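You operate a simulated robot arm through the tools that you are given. There is no shell and no other tool.

You run a simulated robot arm. Do the job below in one go: nothing can be reset, and whatever is moved stays where it is left.

Task
Seat the mirror on the tilt stage, steer the red spot into the centre circle and lock the stage.
Fine: take the mirror from the foam pad by the blue knob. The green key lights the spot; leave it lit. The orange lever locks. Hold mirrors by the rim.
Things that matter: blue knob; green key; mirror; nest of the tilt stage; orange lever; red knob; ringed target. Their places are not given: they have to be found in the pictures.

Only the result counts: the job must be done as asked and must still hold three seconds after the hand-in. Knocking over, shifting, dropping, spilling or breaking anything else fails it.

Robot
A 7-joint arm with a two-finger parallel gripper, fixed in place. Base frame: the origin is on the floor under the middle of its stand, x ahead of it, y to its left, z up. Lengths are in mm, angles in rad, forces in N, time in s.
With the tool pointing down near the work surface it reaches from about 280 to 680 mm from the base axis. Its first joint turns from -1.152 to 1.152 rad. Payload 1.57 kg.
The TCP is the grasp point between the finger pads, 30 mm short of the fingertips. In the tool frame z runs along the fingers and y along their closing line. Largest opening 110 mm; finger width 24, thickness 12; the body of the gripper, 48 by 112 mm, starts 78 mm behind the TCP.
Orientation is that of the tool frame in the base frame, as a unit quaternion [w, x, y, z]. With the fingers straight down and closing along the base's y, the tool's x points along the base's -x, its y along +y and its z along -z.

Tools
- The arm moves only by the tool play_rows. Its argument "rows" is a list of rows, each an object of numbers (a shift or turn left out is 0, a gripper value left out holds the last): "dx", "dy", "dz": the shift along the tool's x, y, z in units of 20 mm (1.0 is 20 mm); "rx", "ry", "rz": the turn, a rotation vector about the tool's x, y, z in units of 6 degrees (1.0 is 6 degrees); "claw": the finger opening in mm, from 0 to 110. In form: [{"dx": .., "dy": .., "dz": .., "rx": .., "ry": .., "rz": .., "claw": ..}, ...]. A call has 1 to 20 rows; each row shifts and turns the commanded pose from where the row before left it, along the tool's axes as they then stand. A call with a number of a shift or a turn outside -1 to 1 is refused whole. A row lasts 0.2 s, in which the tool goes at most 50 mm and 0.15 rad; a call with a longer step from one row to the next is refused whole, and so is a gripper value outside its range. Where a pose cannot be reached the arm comes as near as it can. A force on the tool above 70 N (or 10 N above the force at the start of the call, whichever is more), or a blocked arm, ends the call early, and 0.2 s more pass. The fingers move at their own pace (about 108 mm/s each) and stop on an object; they squeeze with about 34 N. The grip force told is the motor's: it shows also when the fingers shut on nothing. Time passes only in rows, and 0.2 s behind the last, so rows that do not move let the fingers close. It gives the time, the measured TCP pose, the force on the tool (base axes), the opening and the grip force at its end, in the units of the frame above (readings bear some noise), with the torque about the TCP (base axes, N m) and any sound that the robot's microphone picked up.
- Cameras (640 x 400 px; columns grow to the right, rows downward): "scene" is fixed at [158.8, -397, 1412.6]; the picture's right is [0.80, -0.60, 0.00], its down [-0.33, -0.44, -0.84] and it looks along [0.50, 0.67, -0.54] (base axes); focal length 214 px, centre (320, 200). "wrist" rides on the gripper at [70, 16, -141] in the tool frame; the picture's right is [-0.23, 0.97, 0.00], its down [-0.86, -0.20, -0.48] and it looks along [-0.47, -0.11, 0.88] (tool axes); focal length 222 px, centre (320, 200).
- camera(camera): a new picture of that camera. No time passes.
- locate(camera, pixels): for up to 12 pixels [column, row] of the newest picture of that camera ("zoom" is the newest enlarged one), the place [x, y, z] in the base frame of the surface seen there, good to about 3 mm, but the place of the scene camera against the robot may be out by one fixed shift of up to 12 mm in any direction. No time passes.
- close_up(camera, box): a new picture of the part [left, top, right, bottom] of that camera's present view, enlarged. No time passes.
- finish_job(): hands the job in; it is judged then, once.

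Leave the gripper open and the arm clear of the work at the hand-in unless told otherwise.

The tools are called as a command line: name --argument value ..., lists and objects as JSON in quotes. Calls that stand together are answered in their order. play_rows: Moves the arm, as the interface text tells. Its arguments: {"type":"object","properties":{"rows":{"type":"array"}},"required":["rows"]} The other tools are called the same way: camera (camera) takes a picture; locate (camera, pixels) gives the place of the surface under pixels of a picture; close_up (camera, box) takes an enlarged picture of a part of a camera's view; finish_job () hands the job in.

At the start:

```text
t: 0.0
eef_pos: [316.6, 171.2, 1314.5]
orientation: [-0.001, -0.001, 1.0, 0.0]
contact_force: [0.1, 0.2, -0.2]
ft_torque: [0.01, -0.02, 0.02]
opening: 109.9
grip_force: 0.2
```

scene: 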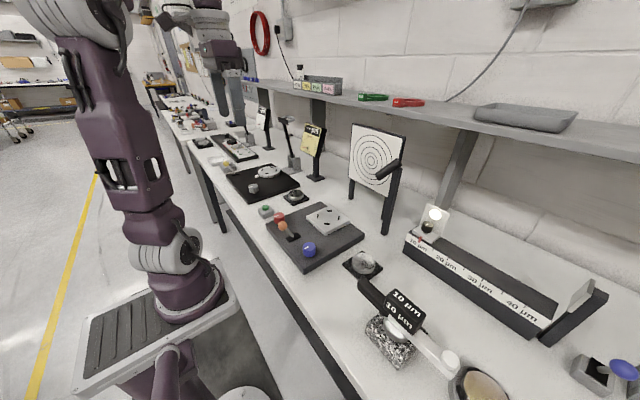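
wrist: 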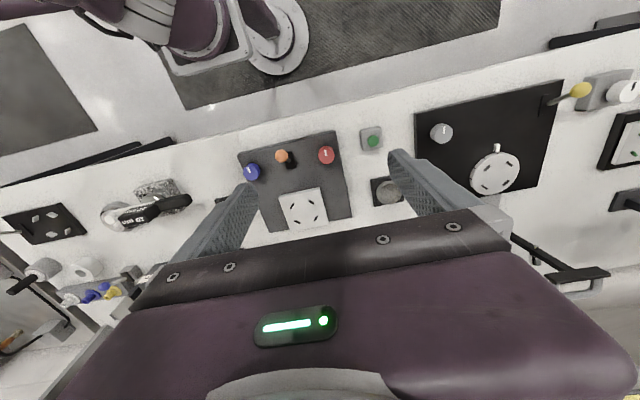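

I see a bench with a tilt stage (dark plate with blue, orange and red controls) near scene pixel (315,230), a ringed target at (375,155), and small pads near (363,265) and (296,195). I'll take enlarged pictures to identify things.

close_up --camera "scene" --box '[220, 160, 400, 290]'

close_up --camera "wrist" --box '[220, 110, 420, 240]'

close_up --camera "scene" --box '[330, 110, 430, 240]'

```text
3.08 times, centred on (310, 225) of scene
```

zoom: 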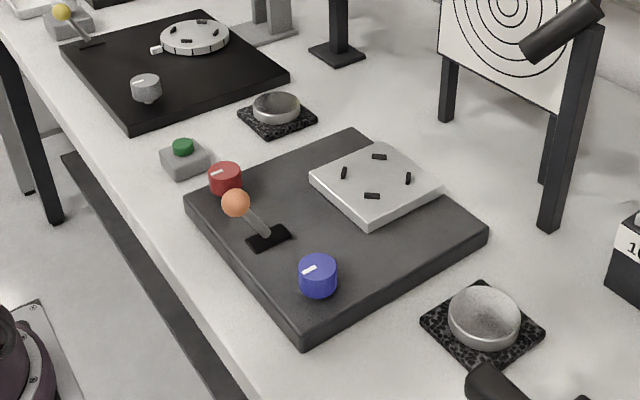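

```text
3.08 times, centred on (320, 175) of wrist
```

zoom: 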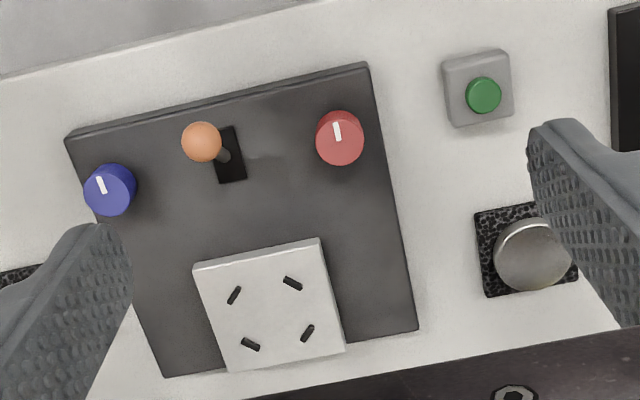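

```text
3.08 times, centred on (380, 175) of scene
```

zoom: 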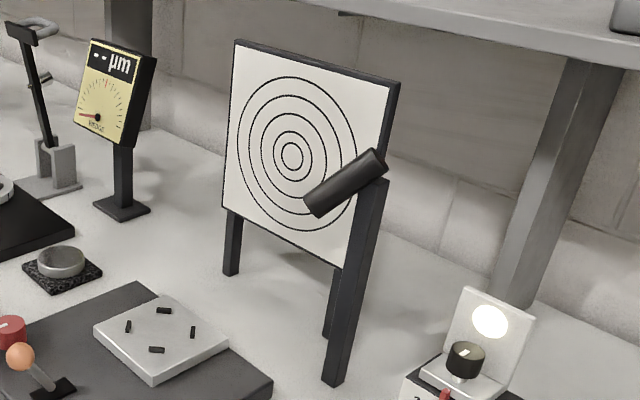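

Two mirrors on foam pads: one beyond the blue-knob side (scene ~(363,263)), one beyond the red-knob side (~(296,195)). The one asked for is by the blue knob. I'll locate key things in the scene view.

camera --camera "scene"

close_up --camera "scene" --box '[220, 160, 400, 290]'

locate --camera "zoom" --pixels '[[318, 266], [235, 203], [225, 170], [183, 146], [484, 318], [376, 186], [276, 105], [310, 182], [372, 228], [444, 185], [380, 143], [268, 240]]'

```text
taken
```

scene: 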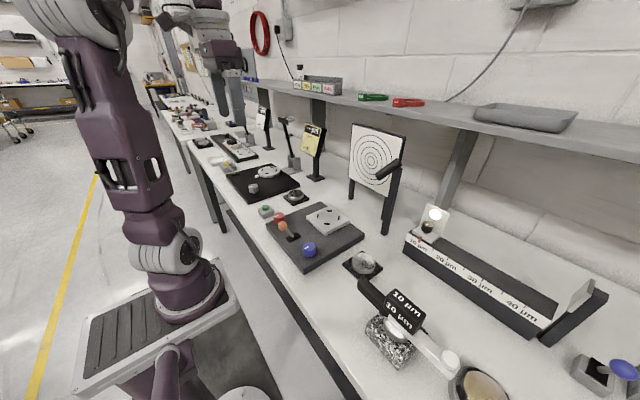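

```text
3.08 times, centred on (310, 225) of scene
```

zoom: 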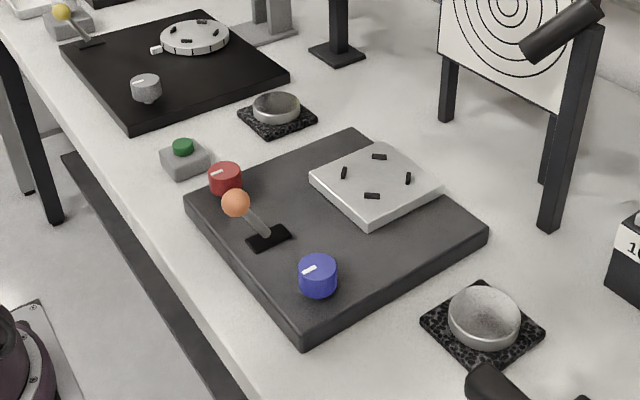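

```text
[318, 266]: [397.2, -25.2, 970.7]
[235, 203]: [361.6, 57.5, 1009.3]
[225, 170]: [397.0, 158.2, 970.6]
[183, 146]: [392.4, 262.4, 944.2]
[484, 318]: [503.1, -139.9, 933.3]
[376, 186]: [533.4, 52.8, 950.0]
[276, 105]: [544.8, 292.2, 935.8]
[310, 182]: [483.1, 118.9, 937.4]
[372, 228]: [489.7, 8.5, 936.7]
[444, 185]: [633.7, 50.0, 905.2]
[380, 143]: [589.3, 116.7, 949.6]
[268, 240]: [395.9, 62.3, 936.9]
```

The scene camera may have a fixed offset, so I'll also locate the same features with the wrist camera, which has no such shift.

camera --camera "wrist"

close_up --camera "wrist" --box '[220, 110, 420, 240]'

locate --camera "zoom" --pixels '[[112, 186], [202, 140], [340, 130], [484, 95], [532, 255], [235, 296], [292, 284], [250, 344], [307, 334], [270, 313], [300, 200], [232, 160]]'

```text
taken
```

wrist: 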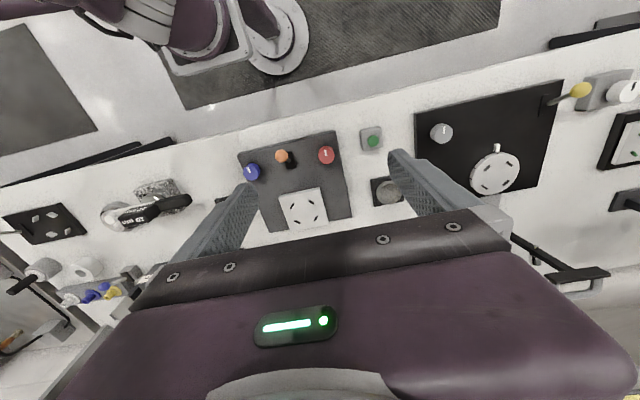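

```text
3.08 times, centred on (320, 175) of wrist
```

zoom: 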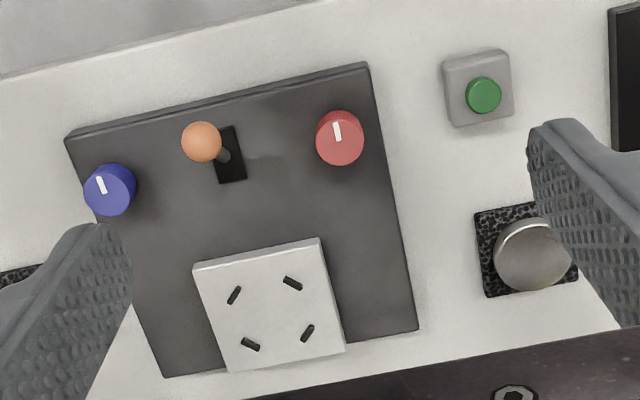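

```text
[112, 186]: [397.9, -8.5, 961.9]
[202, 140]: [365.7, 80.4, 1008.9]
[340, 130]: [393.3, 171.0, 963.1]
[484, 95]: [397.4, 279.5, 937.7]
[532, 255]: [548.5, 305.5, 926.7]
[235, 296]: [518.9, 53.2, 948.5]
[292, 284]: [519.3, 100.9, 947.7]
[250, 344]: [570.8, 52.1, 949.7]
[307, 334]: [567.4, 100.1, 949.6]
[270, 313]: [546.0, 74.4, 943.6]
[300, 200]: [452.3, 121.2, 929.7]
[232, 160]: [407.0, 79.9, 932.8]
```

Nest pins from wrist view centre on about (544, 76), nest plate top z≈944. Next I'll locate the obstacles: target, tube stand, shelf, gauge block items.

locate --camera "scene" --pixels '[[375, 159], [389, 168], [398, 163], [380, 178], [390, 230], [354, 125], [405, 140], [440, 110], [300, 88], [365, 286], [400, 320], [430, 220]]'

close_up --camera "scene" --box '[330, 240, 430, 310]'

```text
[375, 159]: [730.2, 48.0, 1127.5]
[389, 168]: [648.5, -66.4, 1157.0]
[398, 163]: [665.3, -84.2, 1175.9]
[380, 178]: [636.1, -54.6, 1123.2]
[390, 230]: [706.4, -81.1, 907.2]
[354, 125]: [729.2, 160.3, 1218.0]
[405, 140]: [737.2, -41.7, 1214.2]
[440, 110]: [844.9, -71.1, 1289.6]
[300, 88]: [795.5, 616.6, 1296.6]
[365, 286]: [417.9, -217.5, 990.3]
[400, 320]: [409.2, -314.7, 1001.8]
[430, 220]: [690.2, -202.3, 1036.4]
```

```text
5.71 times, centred on (380, 275) of scene
```

zoom: 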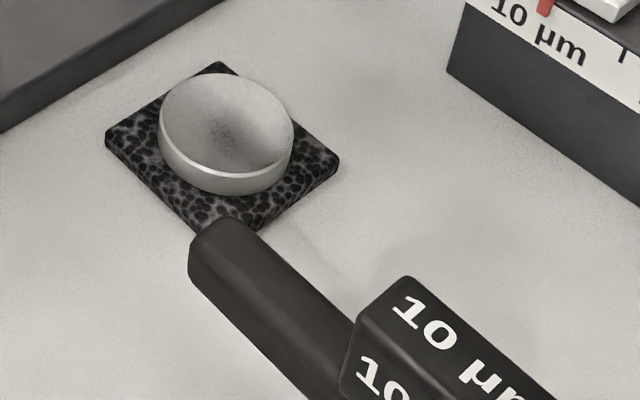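

The mirror by the blue knob lies face up with a bright rim on a foam pad around (503,-127); a black instrument arm end is nearby at (418,-210,990), and the beam tube is at ~(640,-55,1120). I'll move the tool over to about (440,-110,1080) to look at the mirror from above.

play_rows --rows '[{"dx": -0.411, "dy": -0.937, "dz": 0.782, "claw": 110}, {"dx": -0.411, "dy": -0.937, "dz": 0.782}, {"dx": -0.411, "dy": -0.937, "dz": 0.782}, {"dx": -0.411, "dy": -0.937, "dz": 0.782}, {"dx": -0.411, "dy": -0.937, "dz": 0.782}, {"dx": -0.411, "dy": -0.937, "dz": 0.782}, {"dx": -0.411, "dy": -0.937, "dz": 0.782}, {"dx": -0.411, "dy": -0.937, "dz": 0.782}, {"dx": -0.411, "dy": -0.937, "dz": 0.782}, {"dx": -0.411, "dy": -0.937, "dz": 0.782}, {"dx": -0.411, "dy": -0.937, "dz": 0.782}, {"dx": -0.411, "dy": -0.937, "dz": 0.782}, {"dx": -0.411, "dy": -0.937, "dz": 0.782}, {"dx": -0.411, "dy": -0.937, "dz": 0.782}, {"dx": -0.411, "dy": -0.937, "dz": 0.782}]'

camera --camera "wrist"

camera --camera "scene"

```text
t: 3.2
eef_pos: [439.7, -109.5, 1079.6]
orientation: [-0.001, -0.001, 1.0, 0.0]
contact_force: [-0.3, 0.6, 0.6]
ft_torque: [0.06, -0.01, 0.02]
opening: 109.9
grip_force: 0.0
```

```text
taken
```

wrist: 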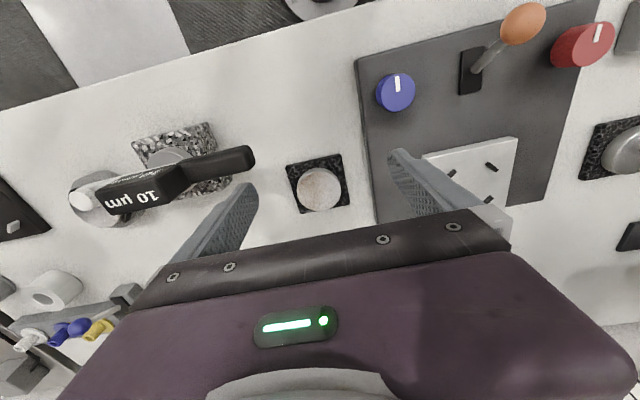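

```text
taken
```

scene: 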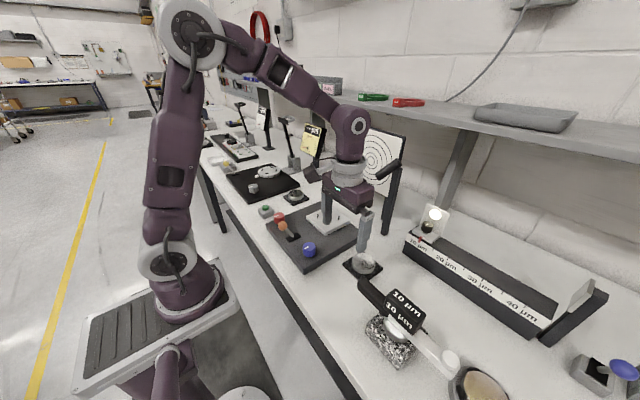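

Now I see the mirror at wrist pixel (319,187). I'll enlarge and locate its rim.

close_up --camera "wrist" --box '[270, 145, 370, 220]'

locate --camera "wrist" --pixels '[[319, 188], [300, 188], [339, 188], [319, 171], [319, 205], [290, 165], [340, 156], [349, 205], [250, 155], [245, 170]]'

```text
5.33 times, centred on (320, 182) of wrist
```

zoom: 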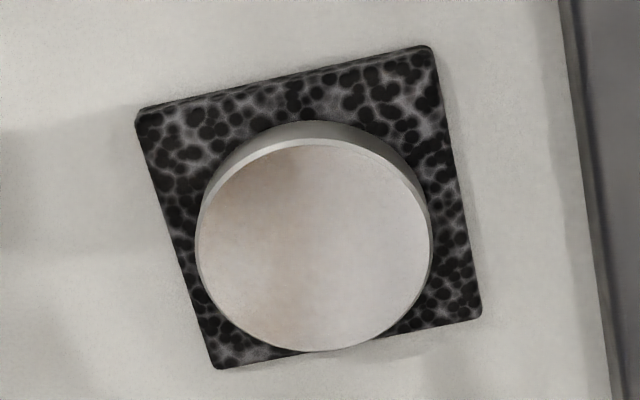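

```text
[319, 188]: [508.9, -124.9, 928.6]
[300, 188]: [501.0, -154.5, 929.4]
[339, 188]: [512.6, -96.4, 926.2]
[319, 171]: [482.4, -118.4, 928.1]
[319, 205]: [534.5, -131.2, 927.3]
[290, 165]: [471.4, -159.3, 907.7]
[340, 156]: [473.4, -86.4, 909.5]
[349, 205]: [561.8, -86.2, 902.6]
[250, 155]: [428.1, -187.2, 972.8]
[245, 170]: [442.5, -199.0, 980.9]
```

I'll locate exact rim points in the enlarged picture to get centre and diameter.

locate --camera "zoom" --pixels '[[202, 244], [428, 244], [312, 146], [312, 347], [235, 175], [395, 180], [232, 318], [395, 318], [312, 244], [330, 130], [305, 130], [250, 130]]'

```text
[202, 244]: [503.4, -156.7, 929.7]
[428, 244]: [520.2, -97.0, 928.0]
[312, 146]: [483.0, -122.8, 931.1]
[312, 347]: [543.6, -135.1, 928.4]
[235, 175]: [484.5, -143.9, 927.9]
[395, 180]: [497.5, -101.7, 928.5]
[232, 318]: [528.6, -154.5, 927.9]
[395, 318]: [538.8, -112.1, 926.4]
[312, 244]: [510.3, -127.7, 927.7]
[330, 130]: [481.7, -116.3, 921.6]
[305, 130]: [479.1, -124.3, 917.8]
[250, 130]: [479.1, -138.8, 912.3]
```

Mirror centre ≈ (512,-128), top z≈928.5, diameter ≈63. Before gripping I'll inspect the nest, by moving to about (440, 90, 1090).

play_rows --rows '[{"dy": 1.0, "dz": -0.05}, {"dy": 1.0, "dz": -0.05}, {"dy": 1.0, "dz": -0.05}, {"dy": 1.0, "dz": -0.05}, {"dy": 1.0, "dz": -0.05}, {"dy": 1.0, "dz": -0.05}, {"dy": 1.0, "dz": -0.05}, {"dy": 1.0, "dz": -0.05}, {"dy": 1.0, "dz": -0.05}, {"dy": 1.0, "dz": -0.05}]'

camera --camera "wrist"

close_up --camera "wrist" --box '[250, 120, 390, 220]'

```text
t: 5.4
eef_pos: [439.7, 92.4, 1092.4]
orientation: [0.001, -0.001, 1.0, 0.0]
contact_force: [-0.6, 0.2, -0.4]
ft_torque: [0.0, 0.0, -0.01]
opening: 109.9
grip_force: 0.0
```

```text
taken
```

wrist: 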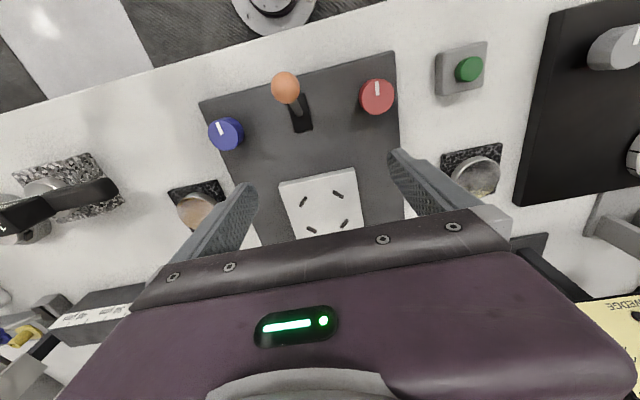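

```text
4.00 times, centred on (320, 170) of wrist
```

zoom: 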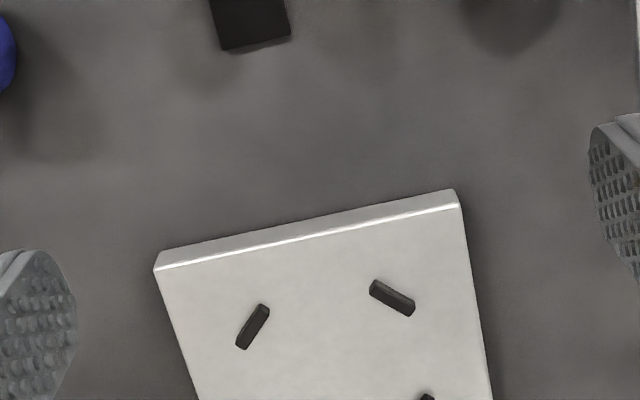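

The nest's four posts are visible at wrist (303,203),(338,194),(311,230),(344,222). I'll zoom and measure them.

close_up --camera "wrist" --box '[270, 165, 380, 240]'

locate --camera "wrist" --pixels '[[324, 213], [285, 188], [355, 172], [400, 190], [285, 85], [297, 105], [302, 128], [226, 133], [377, 97], [470, 68], [480, 175], [204, 102]]'

```text
5.33 times, centred on (325, 202) of wrist
```

zoom: 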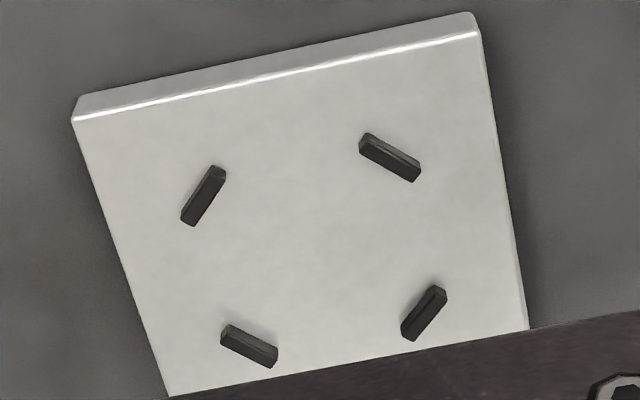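

```text
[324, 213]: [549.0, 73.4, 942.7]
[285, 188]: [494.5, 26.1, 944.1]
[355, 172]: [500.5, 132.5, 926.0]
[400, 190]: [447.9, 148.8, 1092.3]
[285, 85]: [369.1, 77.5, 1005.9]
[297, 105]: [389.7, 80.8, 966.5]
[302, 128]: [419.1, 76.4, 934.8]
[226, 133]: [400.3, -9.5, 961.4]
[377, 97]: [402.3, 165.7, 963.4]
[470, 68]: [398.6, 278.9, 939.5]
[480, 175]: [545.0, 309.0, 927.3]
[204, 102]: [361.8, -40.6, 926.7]
```

locate --camera "zoom" --pixels '[[189, 214], [216, 173], [369, 139], [413, 172], [228, 330], [271, 357], [408, 330], [437, 291], [78, 121], [478, 37], [170, 393], [526, 325]]'

locate --camera "zoom" --pixels '[[203, 193], [391, 156], [250, 344], [423, 311], [310, 250], [222, 205], [380, 180], [255, 318], [398, 300]]'

```text
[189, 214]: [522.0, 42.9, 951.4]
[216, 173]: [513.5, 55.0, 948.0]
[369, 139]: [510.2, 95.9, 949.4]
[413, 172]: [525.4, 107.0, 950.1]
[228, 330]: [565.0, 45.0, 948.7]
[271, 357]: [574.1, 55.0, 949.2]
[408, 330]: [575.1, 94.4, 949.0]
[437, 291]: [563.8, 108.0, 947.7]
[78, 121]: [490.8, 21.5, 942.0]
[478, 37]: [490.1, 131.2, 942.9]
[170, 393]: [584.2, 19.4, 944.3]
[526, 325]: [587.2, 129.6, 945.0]
```

```text
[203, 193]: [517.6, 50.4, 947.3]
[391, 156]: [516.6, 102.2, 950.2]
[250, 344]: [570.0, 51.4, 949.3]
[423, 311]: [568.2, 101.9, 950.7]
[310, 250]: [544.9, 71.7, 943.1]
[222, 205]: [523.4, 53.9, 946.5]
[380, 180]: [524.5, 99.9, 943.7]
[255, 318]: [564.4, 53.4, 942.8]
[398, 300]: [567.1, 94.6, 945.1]
```

Post centres average to about (543.5,76), height ~6 above the nest face (z≈943.5); the gap suits a disc radius ~33. The far part is hidden by the gripper, so I'll back off 60 mm in -x for a full view.

play_rows --rows '[{"dx": 1.0}, {"dx": 1.0}, {"dx": 1.0}]'

camera --camera "wrist"

close_up --camera "wrist" --box '[270, 175, 390, 255]'

```text
t: 6.2
eef_pos: [381.1, 91.1, 1090.8]
orientation: [0.0, 0.0, 1.0, -0.001]
contact_force: [-0.2, -0.2, 0.6]
ft_torque: [0.01, 0.01, -0.01]
opening: 109.9
grip_force: 0.1
```

```text
taken
```

wrist: 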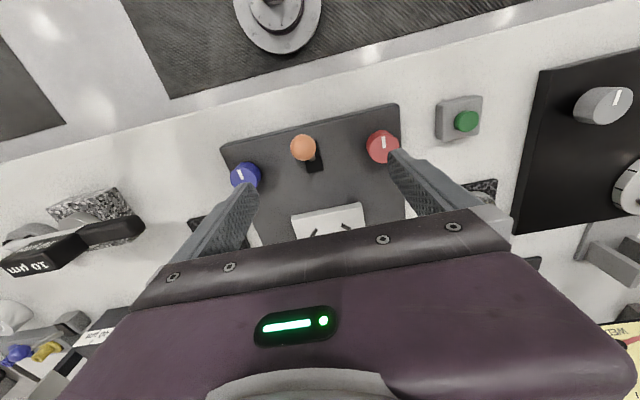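

```text
5.00 times, centred on (330, 215) of wrist
```

zoom: 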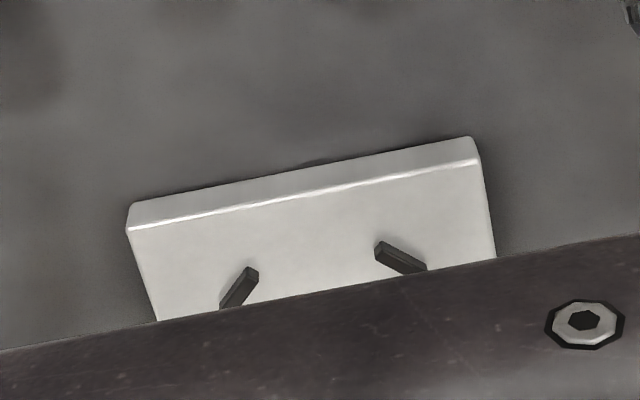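

That hid more; the gripper blocks the far side, so I should go forward instead. Moving +x by 110 mm to x≈490.

play_rows --rows '[{"dx": -1.0}, {"dx": -1.0}, {"dx": -1.0}, {"dx": -1.0}, {"dx": -1.0}, {"dx": -0.5}]'

camera --camera "wrist"

close_up --camera "wrist" --box '[270, 120, 390, 200]'

```text
t: 7.6
eef_pos: [491.4, 92.7, 1089.9]
orientation: [0.0, 0.0, 1.0, 0.0]
contact_force: [-0.4, 0.0, -1.0]
ft_torque: [0.05, -0.01, 0.03]
opening: 110.0
grip_force: 0.0
```

```text
taken
```

wrist: 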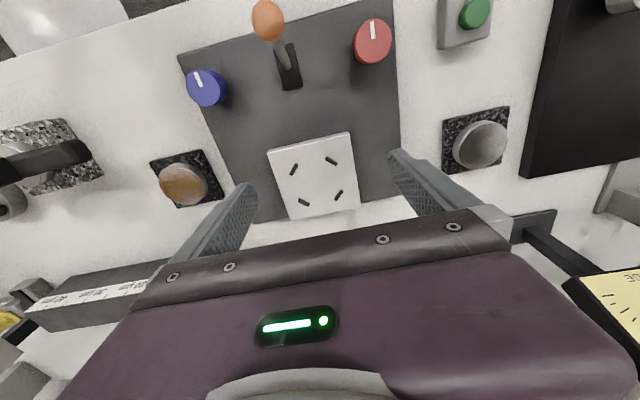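

```text
5.00 times, centred on (330, 160) of wrist
```

zoom: 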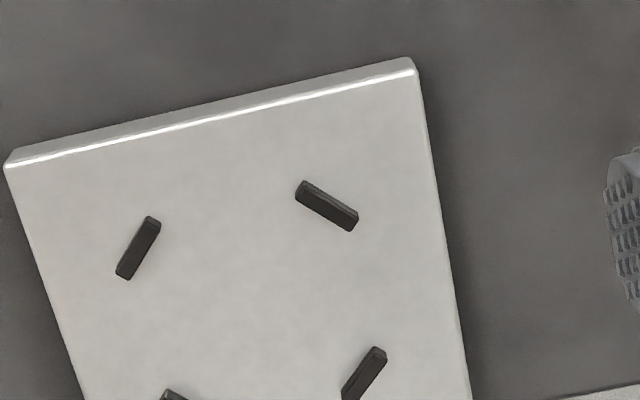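

Full nest is visible now. Zoom on it and locate corners and posts.

close_up --camera "wrist" --box '[255, 125, 375, 225]'

locate --camera "wrist" --pixels '[[268, 24], [206, 82], [373, 36], [289, 78], [474, 10]]'

```text
4.00 times, centred on (315, 175) of wrist
```

zoom: 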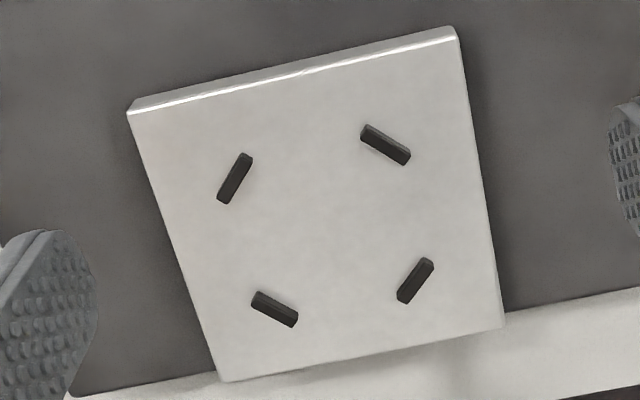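

```text
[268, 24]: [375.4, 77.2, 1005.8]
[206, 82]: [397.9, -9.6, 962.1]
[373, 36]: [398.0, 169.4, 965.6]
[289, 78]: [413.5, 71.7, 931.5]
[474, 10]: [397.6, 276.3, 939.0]
```

locate --camera "zoom" --pixels '[[129, 114], [457, 40], [224, 381], [503, 327], [235, 178], [385, 145], [275, 309], [415, 281], [224, 196], [246, 158], [367, 130], [404, 158]]'

locate --camera "zoom" --pixels '[[257, 296], [294, 320], [404, 296], [428, 264], [244, 184], [376, 156], [283, 297], [403, 272], [325, 230]]'

```text
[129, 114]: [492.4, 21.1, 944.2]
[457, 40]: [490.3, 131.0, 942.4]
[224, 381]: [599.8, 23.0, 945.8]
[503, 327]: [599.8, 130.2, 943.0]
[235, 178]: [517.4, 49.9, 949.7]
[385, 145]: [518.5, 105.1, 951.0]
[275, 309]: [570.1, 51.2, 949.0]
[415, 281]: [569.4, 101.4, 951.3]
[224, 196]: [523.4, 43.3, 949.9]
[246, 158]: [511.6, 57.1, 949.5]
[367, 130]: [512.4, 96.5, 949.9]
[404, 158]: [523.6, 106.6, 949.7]
```

```text
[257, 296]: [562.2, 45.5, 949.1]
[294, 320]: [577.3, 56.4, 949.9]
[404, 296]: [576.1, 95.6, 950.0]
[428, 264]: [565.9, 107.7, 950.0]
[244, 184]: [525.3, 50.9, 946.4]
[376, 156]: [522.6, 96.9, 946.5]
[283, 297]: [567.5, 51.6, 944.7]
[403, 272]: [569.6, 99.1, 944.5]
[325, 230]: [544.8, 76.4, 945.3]
```

Nest centre ≈ (544.5,76.3), face z≈943.5. Mirror centre ≈ (512,-128). I'll move over the mirror at height, set the fingers to 90 mm and take another look.

play_rows --rows '[{"dx": -0.098, "dy": -0.9973, "claw": 90}, {"dx": -0.098, "dy": -0.9973}, {"dx": -0.098, "dy": -0.9973}, {"dx": -0.098, "dy": -0.9973}, {"dx": -0.098, "dy": -0.9973}, {"dx": -0.098, "dy": -0.9973}, {"dx": -0.098, "dy": -0.9973}, {"dx": -0.098, "dy": -0.9973}, {"dx": -0.098, "dy": -0.9973}, {"dx": -0.098, "dy": -0.9973}, {"dx": -0.098, "dy": -0.9973}, {}]'

camera --camera "wrist"

close_up --camera "wrist" --box '[250, 110, 380, 200]'

```text
t: 10.2
eef_pos: [513.3, -129.0, 1092.8]
orientation: [0.0, -0.001, 1.0, 0.001]
contact_force: [-0.1, 0.3, -0.2]
ft_torque: [-0.01, -0.04, 0.0]
opening: 89.8
grip_force: 0.1
```

```text
taken
```

wrist: 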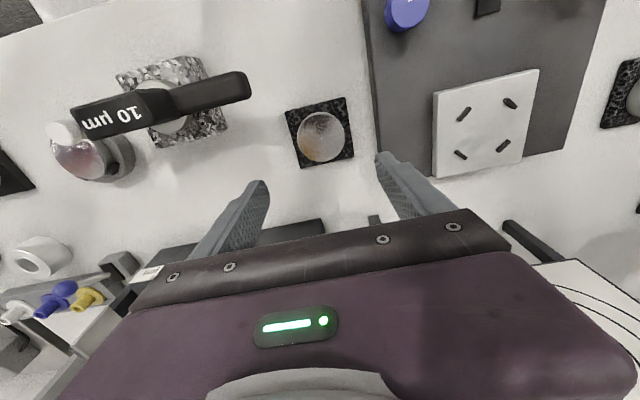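

```text
4.44 times, centred on (315, 155) of wrist
```

zoom: 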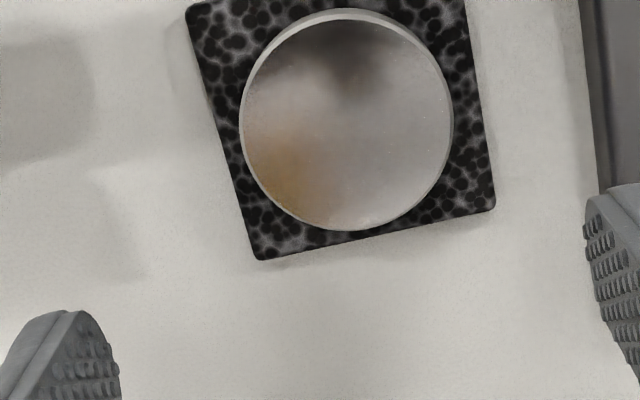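

close_up --camera "wrist" --box '[275, 90, 365, 180]'

locate --camera "wrist" --pixels '[[288, 108], [345, 99], [353, 155], [303, 166], [365, 150], [370, 120], [260, 150], [365, 80]]'

```text
4.44 times, centred on (320, 135) of wrist
```

zoom: 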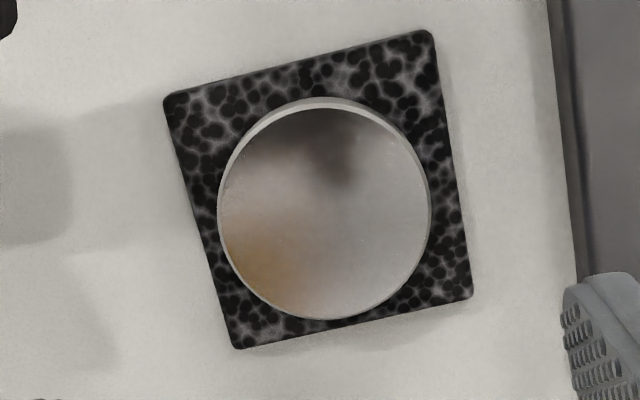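

```text
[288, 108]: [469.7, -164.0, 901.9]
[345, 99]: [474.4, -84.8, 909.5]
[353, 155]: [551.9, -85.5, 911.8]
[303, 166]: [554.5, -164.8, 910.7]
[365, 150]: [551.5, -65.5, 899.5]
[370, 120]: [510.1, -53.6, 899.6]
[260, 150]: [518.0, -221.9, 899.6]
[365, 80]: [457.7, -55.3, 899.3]
```

locate --camera "zoom" --pixels '[[222, 213], [427, 213], [324, 112], [324, 317], [252, 140], [397, 140], [252, 286], [397, 286], [190, 110], [420, 60], [450, 280], [245, 330]]'

```text
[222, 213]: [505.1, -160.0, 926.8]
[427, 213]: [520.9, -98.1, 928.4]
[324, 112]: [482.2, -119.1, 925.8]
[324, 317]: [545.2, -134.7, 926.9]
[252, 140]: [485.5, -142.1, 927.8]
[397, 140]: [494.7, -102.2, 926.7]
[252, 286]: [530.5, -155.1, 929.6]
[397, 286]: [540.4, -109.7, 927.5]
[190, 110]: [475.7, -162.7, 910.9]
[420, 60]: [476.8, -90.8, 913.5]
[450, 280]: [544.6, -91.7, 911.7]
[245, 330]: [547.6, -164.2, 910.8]
```

Mirror centre refined to (512.8,-127.8), top 927.5, foam top ≈911.5, diameter ≈65. The tool is right over it at z≈1091. I'll go down 146 mm with open fingers (90 mm) so tips end about 3 mm above the foam.

play_rows --rows '[{"dz": 1.0}, {"dz": 1.0}, {"dz": 1.0}, {"dz": 1.0}, {"dz": 1.0}, {"dz": 1.0}, {"dz": 0.6}, {"dz": 0.4}, {}]'

camera --camera "wrist"

camera --camera "scene"

```text
t: 12.2
eef_pos: [513.6, -125.3, 949.5]
orientation: [0.0, 0.0, 1.0, 0.001]
contact_force: [0.1, 0.1, 1.0]
ft_torque: [0.01, -0.03, 0.0]
opening: 90.1
grip_force: 0.0
```

```text
taken
```

wrist: 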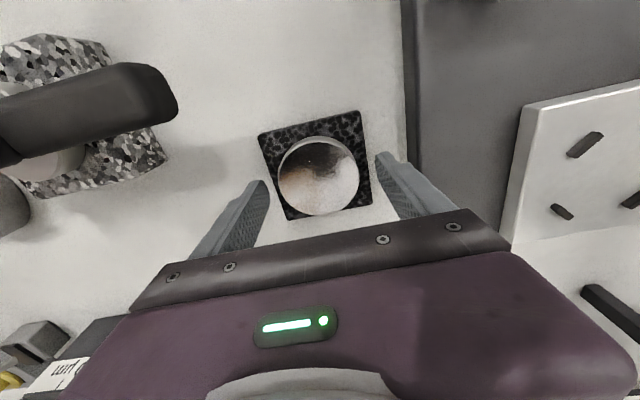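

```text
taken
```

scene: 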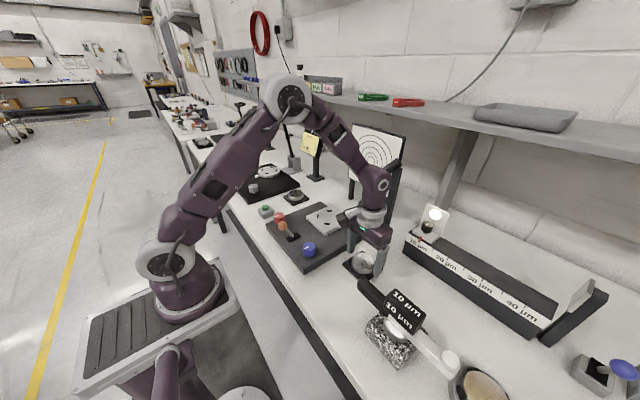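

Mirror sits between the fingers. Going down the last ~5 mm, then I'll check the side clearance in a close-up before closing.

play_rows --rows '[{"dz": 0.25}, {}]'

close_up --camera "wrist" --box '[220, 100, 420, 240]'

close_up --camera "scene" --box '[330, 200, 430, 300]'

```text
t: 12.8
eef_pos: [512.9, -126.4, 946.7]
orientation: [0.0, 0.0, 1.0, -0.001]
contact_force: [0.1, -1.4, 0.1]
ft_torque: [0.01, -0.01, 0.01]
opening: 90.0
grip_force: 0.0
```

```text
2.86 times, centred on (320, 170) of wrist
```

zoom: 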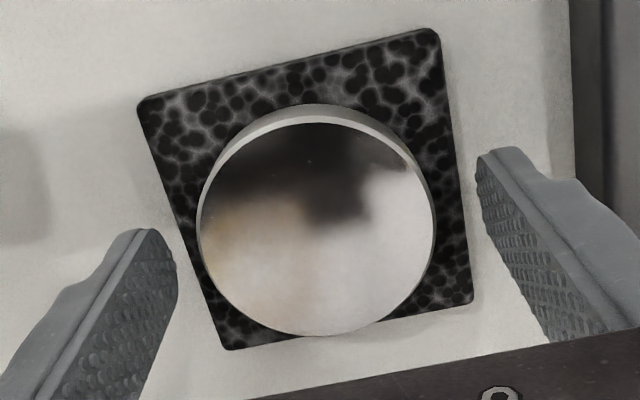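

```text
4.00 times, centred on (380, 250) of scene
```

zoom: 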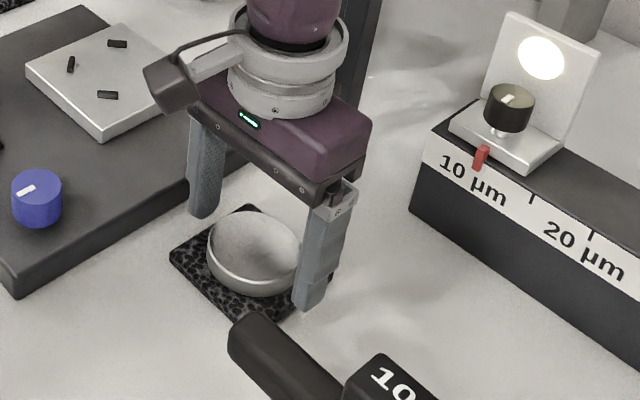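

camera --camera "wrist"

locate --camera "wrist" --pixels '[[264, 184], [268, 190], [260, 182], [378, 160], [384, 153], [390, 158], [279, 178], [360, 178], [319, 215], [319, 142], [298, 150], [341, 206]]'

```text
taken
```

wrist: 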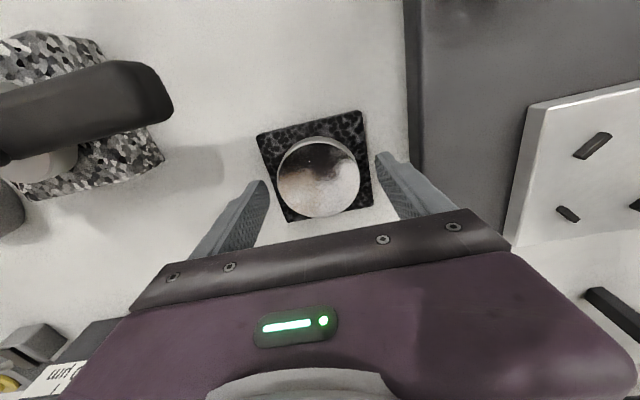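

```text
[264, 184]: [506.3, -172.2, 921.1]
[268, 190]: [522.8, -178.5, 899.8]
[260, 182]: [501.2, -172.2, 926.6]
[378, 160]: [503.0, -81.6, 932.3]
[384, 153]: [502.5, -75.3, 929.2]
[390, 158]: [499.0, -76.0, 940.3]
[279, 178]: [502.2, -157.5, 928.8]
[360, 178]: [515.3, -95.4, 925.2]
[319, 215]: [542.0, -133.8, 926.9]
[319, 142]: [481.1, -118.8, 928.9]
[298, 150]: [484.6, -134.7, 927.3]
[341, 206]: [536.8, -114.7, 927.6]
```

Fingers are centred at y≈-127 and x≈513, matching the mirror. Closing on the rim.

play_rows --rows '[{"claw": 75}, {"claw": 60}, {"claw": 50}, {}, {}]'

close_up --camera "wrist" --box '[220, 100, 420, 240]'

```text
t: 14.0
eef_pos: [513.1, -127.2, 945.8]
orientation: [0.001, -0.001, 1.0, 0.0]
contact_force: [0.2, 0.3, -1.0]
ft_torque: [0.0, 0.02, 0.02]
opening: 64.9
grip_force: 33.8
```

```text
2.86 times, centred on (320, 170) of wrist
```

zoom: 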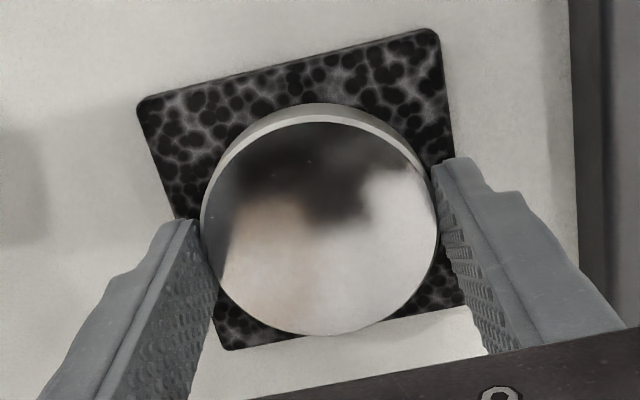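

Gripped: opening 64.9, grip 34 N. Lifting 100 mm gently.

play_rows --rows '[{"dz": -0.3}, {"dz": -0.7}, {"dz": -1.0}, {"dz": -1.0}, {"dz": -1.0}, {"dz": -1.0}, {}]'

close_up --camera "wrist" --box '[220, 100, 420, 240]'

camera --camera "scene"

```text
t: 15.6
eef_pos: [513.3, -126.4, 1046.4]
orientation: [-0.001, 0.0, 1.0, 0.0]
contact_force: [0.2, 0.6, -1.3]
ft_torque: [0.02, -0.01, 0.01]
opening: 64.8
grip_force: 33.8
```

```text
2.86 times, centred on (320, 170) of wrist
```

zoom: 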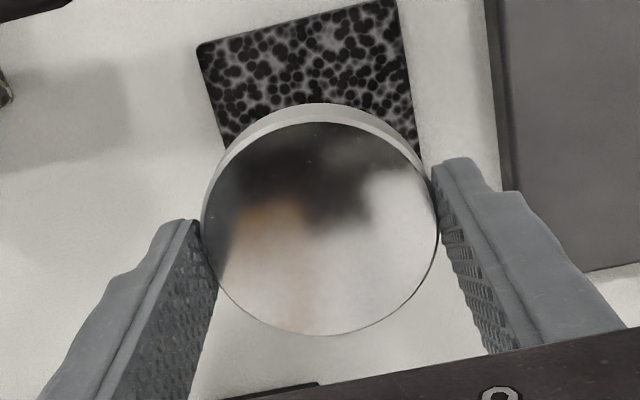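

```text
taken
```

scene: 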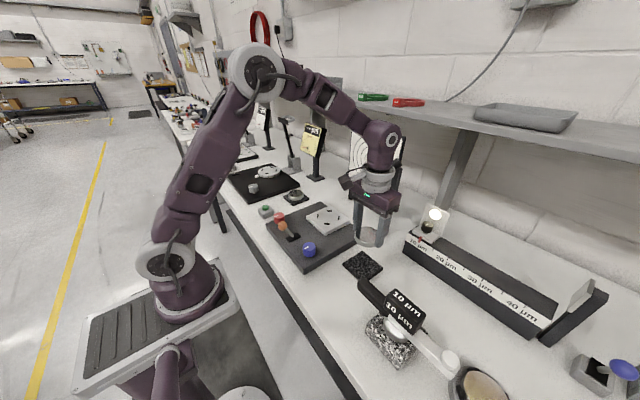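

The mirror is held. I'll locate its rim while held, to know its offset from the tool.

close_up --camera "wrist" --box '[265, 120, 375, 230]'

camera --camera "wrist"

```text
3.64 times, centred on (320, 175) of wrist
```

zoom: 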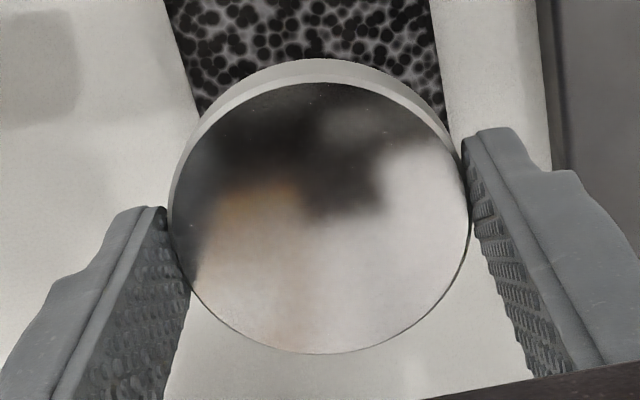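

```text
taken
```

wrist: 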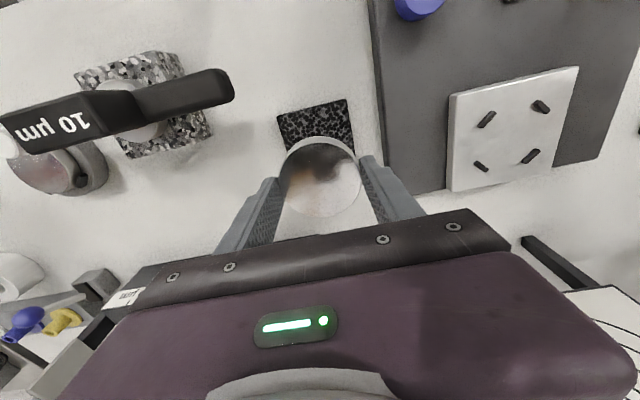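

locate --camera "zoom" --pixels '[[175, 225], [467, 210], [322, 84], [322, 350], [220, 123], [420, 305], [420, 123], [220, 312], [260, 98], [385, 332], [440, 150], [195, 280]]'

```text
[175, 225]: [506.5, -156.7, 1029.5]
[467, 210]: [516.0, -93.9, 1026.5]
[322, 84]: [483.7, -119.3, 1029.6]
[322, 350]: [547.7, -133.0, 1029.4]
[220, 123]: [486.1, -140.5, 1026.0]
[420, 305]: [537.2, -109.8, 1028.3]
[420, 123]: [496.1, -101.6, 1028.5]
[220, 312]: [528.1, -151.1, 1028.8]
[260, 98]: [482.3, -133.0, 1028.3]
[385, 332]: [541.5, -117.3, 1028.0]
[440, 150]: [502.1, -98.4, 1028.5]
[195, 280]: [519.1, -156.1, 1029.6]
```

Mirror is centred on the tool within ~1 mm. I'll carry it at z≈1046: back 23 mm in x (staying clear of the beam tube), then +202.8 in y, then +55.2 in x to stand above the nest.

play_rows --rows '[{"dx": 0.575}, {"dx": 0.575, "dy": 0.4}, {"dy": 0.8}, {"dy": 1.0}, {"dy": 1.0}, {"dy": 1.0}, {"dy": 1.0}, {"dy": 1.0}, {"dy": 1.0}, {"dy": 1.0}, {"dy": 1.0}, {"dy": 0.64}, {"dy": 0.3, "dx": -0.4}, {"dx": -0.8}, {"dx": -0.8}, {"dx": -0.6}, {"dx": -0.16}, {}, {}]'

camera --camera "wrist"

camera --camera "scene"

```text
t: 19.6
eef_pos: [544.0, 75.9, 1046.6]
orientation: [0.0, 0.0, 1.0, 0.0]
contact_force: [-0.7, 0.7, -1.4]
ft_torque: [0.01, 0.0, 0.01]
opening: 64.8
grip_force: 34.5
```

```text
taken
```

wrist: 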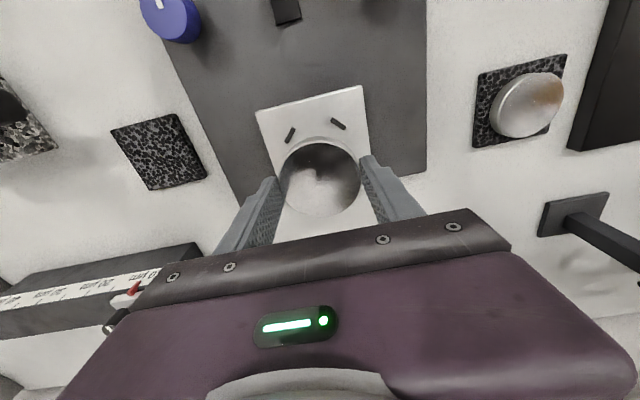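

```text
taken
```

scene: 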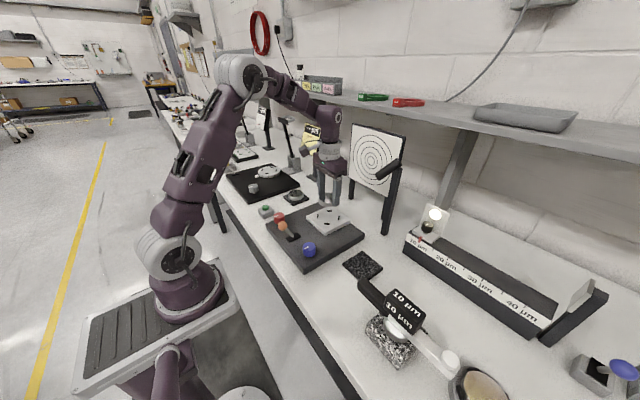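

Above the nest. I'll re-measure the visible posts and plate corners and the mirror from here.

close_up --camera "wrist" --box '[245, 75, 385, 225]'

```text
2.67 times, centred on (315, 150) of wrist
```

zoom: 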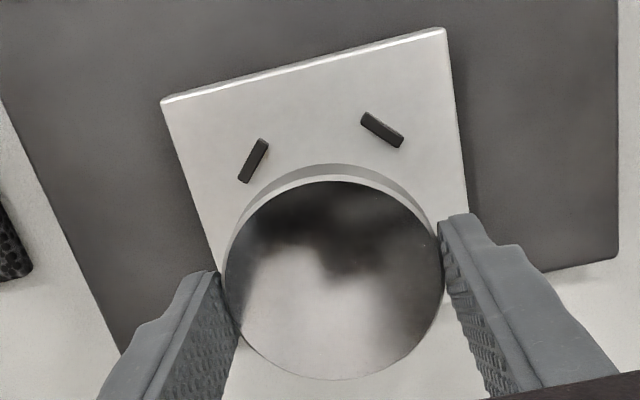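

locate --camera "zoom" --pixels '[[163, 103], [442, 32], [254, 160], [382, 130], [243, 177], [264, 142], [366, 117], [399, 141], [334, 183], [334, 376], [260, 213], [408, 345]]'

locate --camera "zoom" --pixels '[[408, 213], [260, 352], [229, 280], [440, 270], [220, 250], [465, 200], [475, 340]]'

```text
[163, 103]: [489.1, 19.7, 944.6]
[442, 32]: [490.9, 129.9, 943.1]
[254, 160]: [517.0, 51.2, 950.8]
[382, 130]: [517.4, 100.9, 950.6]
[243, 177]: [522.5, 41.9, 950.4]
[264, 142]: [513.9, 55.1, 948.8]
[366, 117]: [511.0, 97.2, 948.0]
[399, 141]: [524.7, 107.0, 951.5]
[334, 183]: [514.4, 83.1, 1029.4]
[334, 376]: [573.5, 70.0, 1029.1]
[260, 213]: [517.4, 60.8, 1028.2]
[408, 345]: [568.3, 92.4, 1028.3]
```

```text
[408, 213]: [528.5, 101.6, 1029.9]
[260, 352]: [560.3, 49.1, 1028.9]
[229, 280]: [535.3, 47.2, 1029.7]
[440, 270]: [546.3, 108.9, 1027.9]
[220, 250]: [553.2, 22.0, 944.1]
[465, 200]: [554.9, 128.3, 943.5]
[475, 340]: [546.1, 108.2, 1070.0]
```

Mirror (543.7,76.2) vs nest (544.3,75.6): nudging +0.5 x, -0.5 y while lowering 58 mm; then small steps watching the force.

play_rows --rows '[{"dz": 0.5, "dx": -0.025, "dy": -0.025}, {"dz": 0.8}, {"dz": 0.8}, {"dz": 0.5}, {"dz": 0.3}, {}, {}]'

close_up --camera "wrist" --box '[245, 75, 385, 225]'

close_up --camera "scene" --box '[290, 160, 380, 250]'

```text
t: 21.2
eef_pos: [544.0, 74.7, 986.3]
orientation: [0.0, 0.0, 1.0, 0.0]
contact_force: [-0.1, 0.5, -0.5]
ft_torque: [-0.02, 0.0, -0.03]
opening: 64.7
grip_force: 33.9
```

```text
2.67 times, centred on (315, 150) of wrist
```

zoom: 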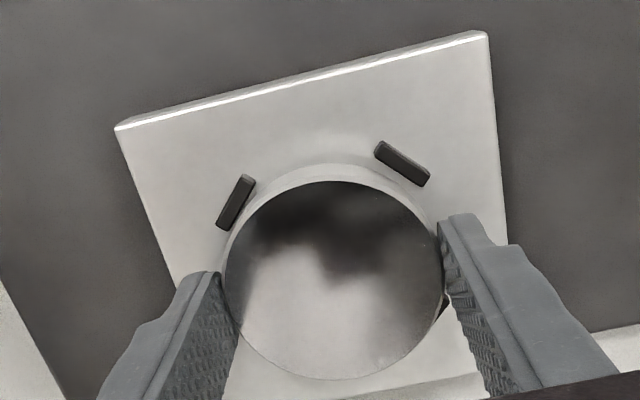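

```text
4.44 times, centred on (335, 205) of scene
```

zoom: 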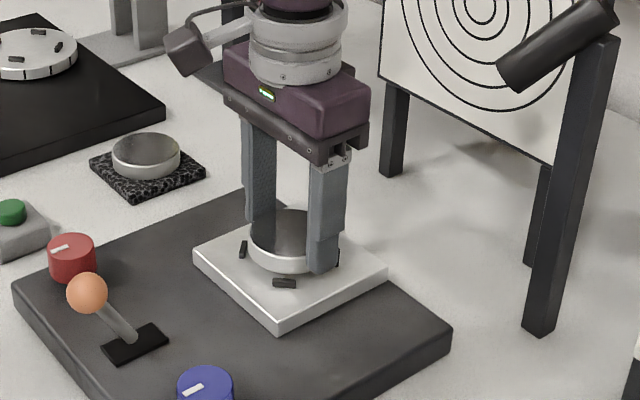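

Mirror bottom is ~4 mm above the post tops. One more alignment measurement at this low height.

close_up --camera "wrist" --box '[275, 110, 375, 220]'

```text
3.64 times, centred on (325, 165) of wrist
```

zoom: 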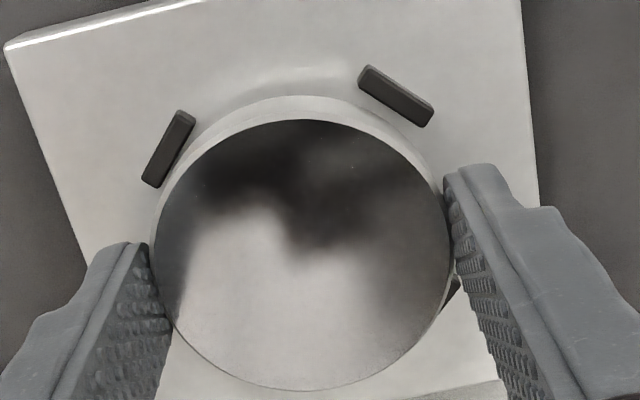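

locate --camera "zoom" --pixels '[[168, 148], [396, 94], [152, 180], [183, 115], [366, 72], [428, 118], [302, 122], [302, 387], [205, 160], [400, 345], [400, 160], [205, 355]]'

locate --camera "zoom" --pixels '[[10, 50], [84, 240], [538, 190], [157, 245], [446, 215], [452, 288]]'

```text
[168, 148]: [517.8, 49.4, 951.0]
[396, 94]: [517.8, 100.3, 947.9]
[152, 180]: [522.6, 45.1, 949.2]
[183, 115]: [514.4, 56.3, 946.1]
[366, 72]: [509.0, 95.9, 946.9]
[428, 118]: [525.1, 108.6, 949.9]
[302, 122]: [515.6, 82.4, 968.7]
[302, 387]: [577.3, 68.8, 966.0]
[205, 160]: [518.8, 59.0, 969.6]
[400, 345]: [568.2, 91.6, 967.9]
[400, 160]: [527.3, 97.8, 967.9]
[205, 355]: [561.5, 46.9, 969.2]
```

```text
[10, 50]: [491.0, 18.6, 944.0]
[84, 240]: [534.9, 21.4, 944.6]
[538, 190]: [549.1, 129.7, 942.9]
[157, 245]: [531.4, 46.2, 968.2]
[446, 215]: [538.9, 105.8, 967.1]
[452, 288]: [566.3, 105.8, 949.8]
```

Alignment is within ~1 mm. Lowering in 2 mm steps.

play_rows --rows '[{"dz": 0.1}, {"dz": 0.1}, {"dz": 0.1}, {}]'

```text
t: 22.2
eef_pos: [546.1, 75.0, 980.2]
orientation: [0.0, 0.001, 1.0, 0.0]
contact_force: [0.4, -1.0, -1.3]
ft_torque: [0.01, 0.0, 0.0]
opening: 64.6
grip_force: 33.6
```

No contact yet at z≈980. Continuing with 1–2 mm steps.

play_rows --rows '[{"dz": 0.08}, {"dz": 0.07}, {}]'

close_up --camera "scene" --box '[300, 190, 360, 250]'

```text
t: 23.0
eef_pos: [545.8, 75.2, 979.5]
orientation: [0.0, 0.0, 1.0, 0.0]
contact_force: [1.1, -0.2, -1.8]
ft_torque: [0.01, 0.01, -0.01]
opening: 64.9
grip_force: 34.4
```

```text
6.67 times, centred on (330, 220) of scene
```

zoom: 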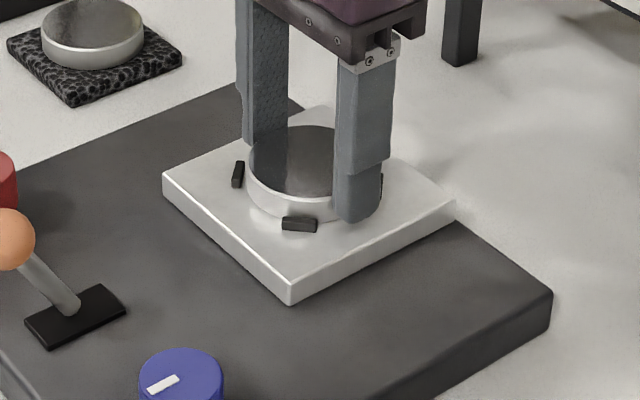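

Mirror looks nearly down between the posts. Continuing 1 mm steps until the force rises.

play_rows --rows '[{"dz": 0.06}, {"dz": 0.05}, {}]'

```text
t: 23.8
eef_pos: [546.2, 75.5, 977.8]
orientation: [0.001, 0.0, 1.0, 0.001]
contact_force: [-1.5, -1.4, 23.4]
ft_torque: [-0.04, 0.19, 0.02]
opening: 65.0
grip_force: 34.0
```

Contact at 23 N at z≈977.5, exactly the expected seated height. I'll check in a picture, then release.

close_up --camera "scene" --box '[300, 190, 360, 250]'

close_up --camera "wrist" --box '[265, 100, 385, 220]'

```text
6.67 times, centred on (330, 220) of scene
```

zoom: 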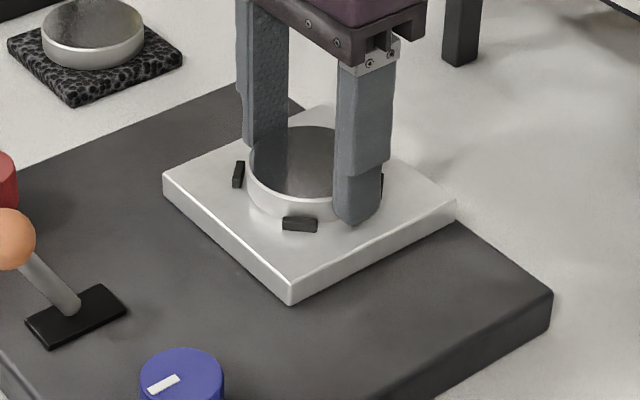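

```text
3.33 times, centred on (325, 160) of wrist
```

zoom: 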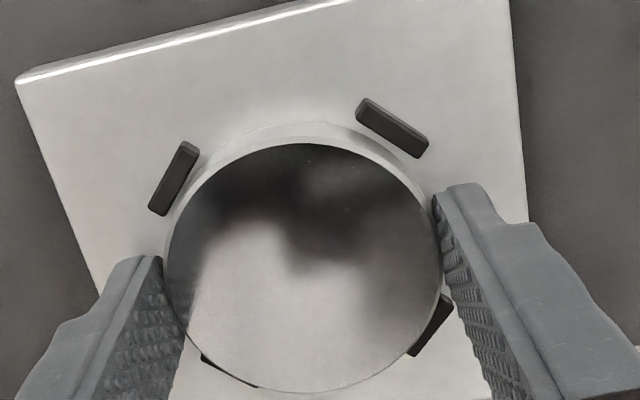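

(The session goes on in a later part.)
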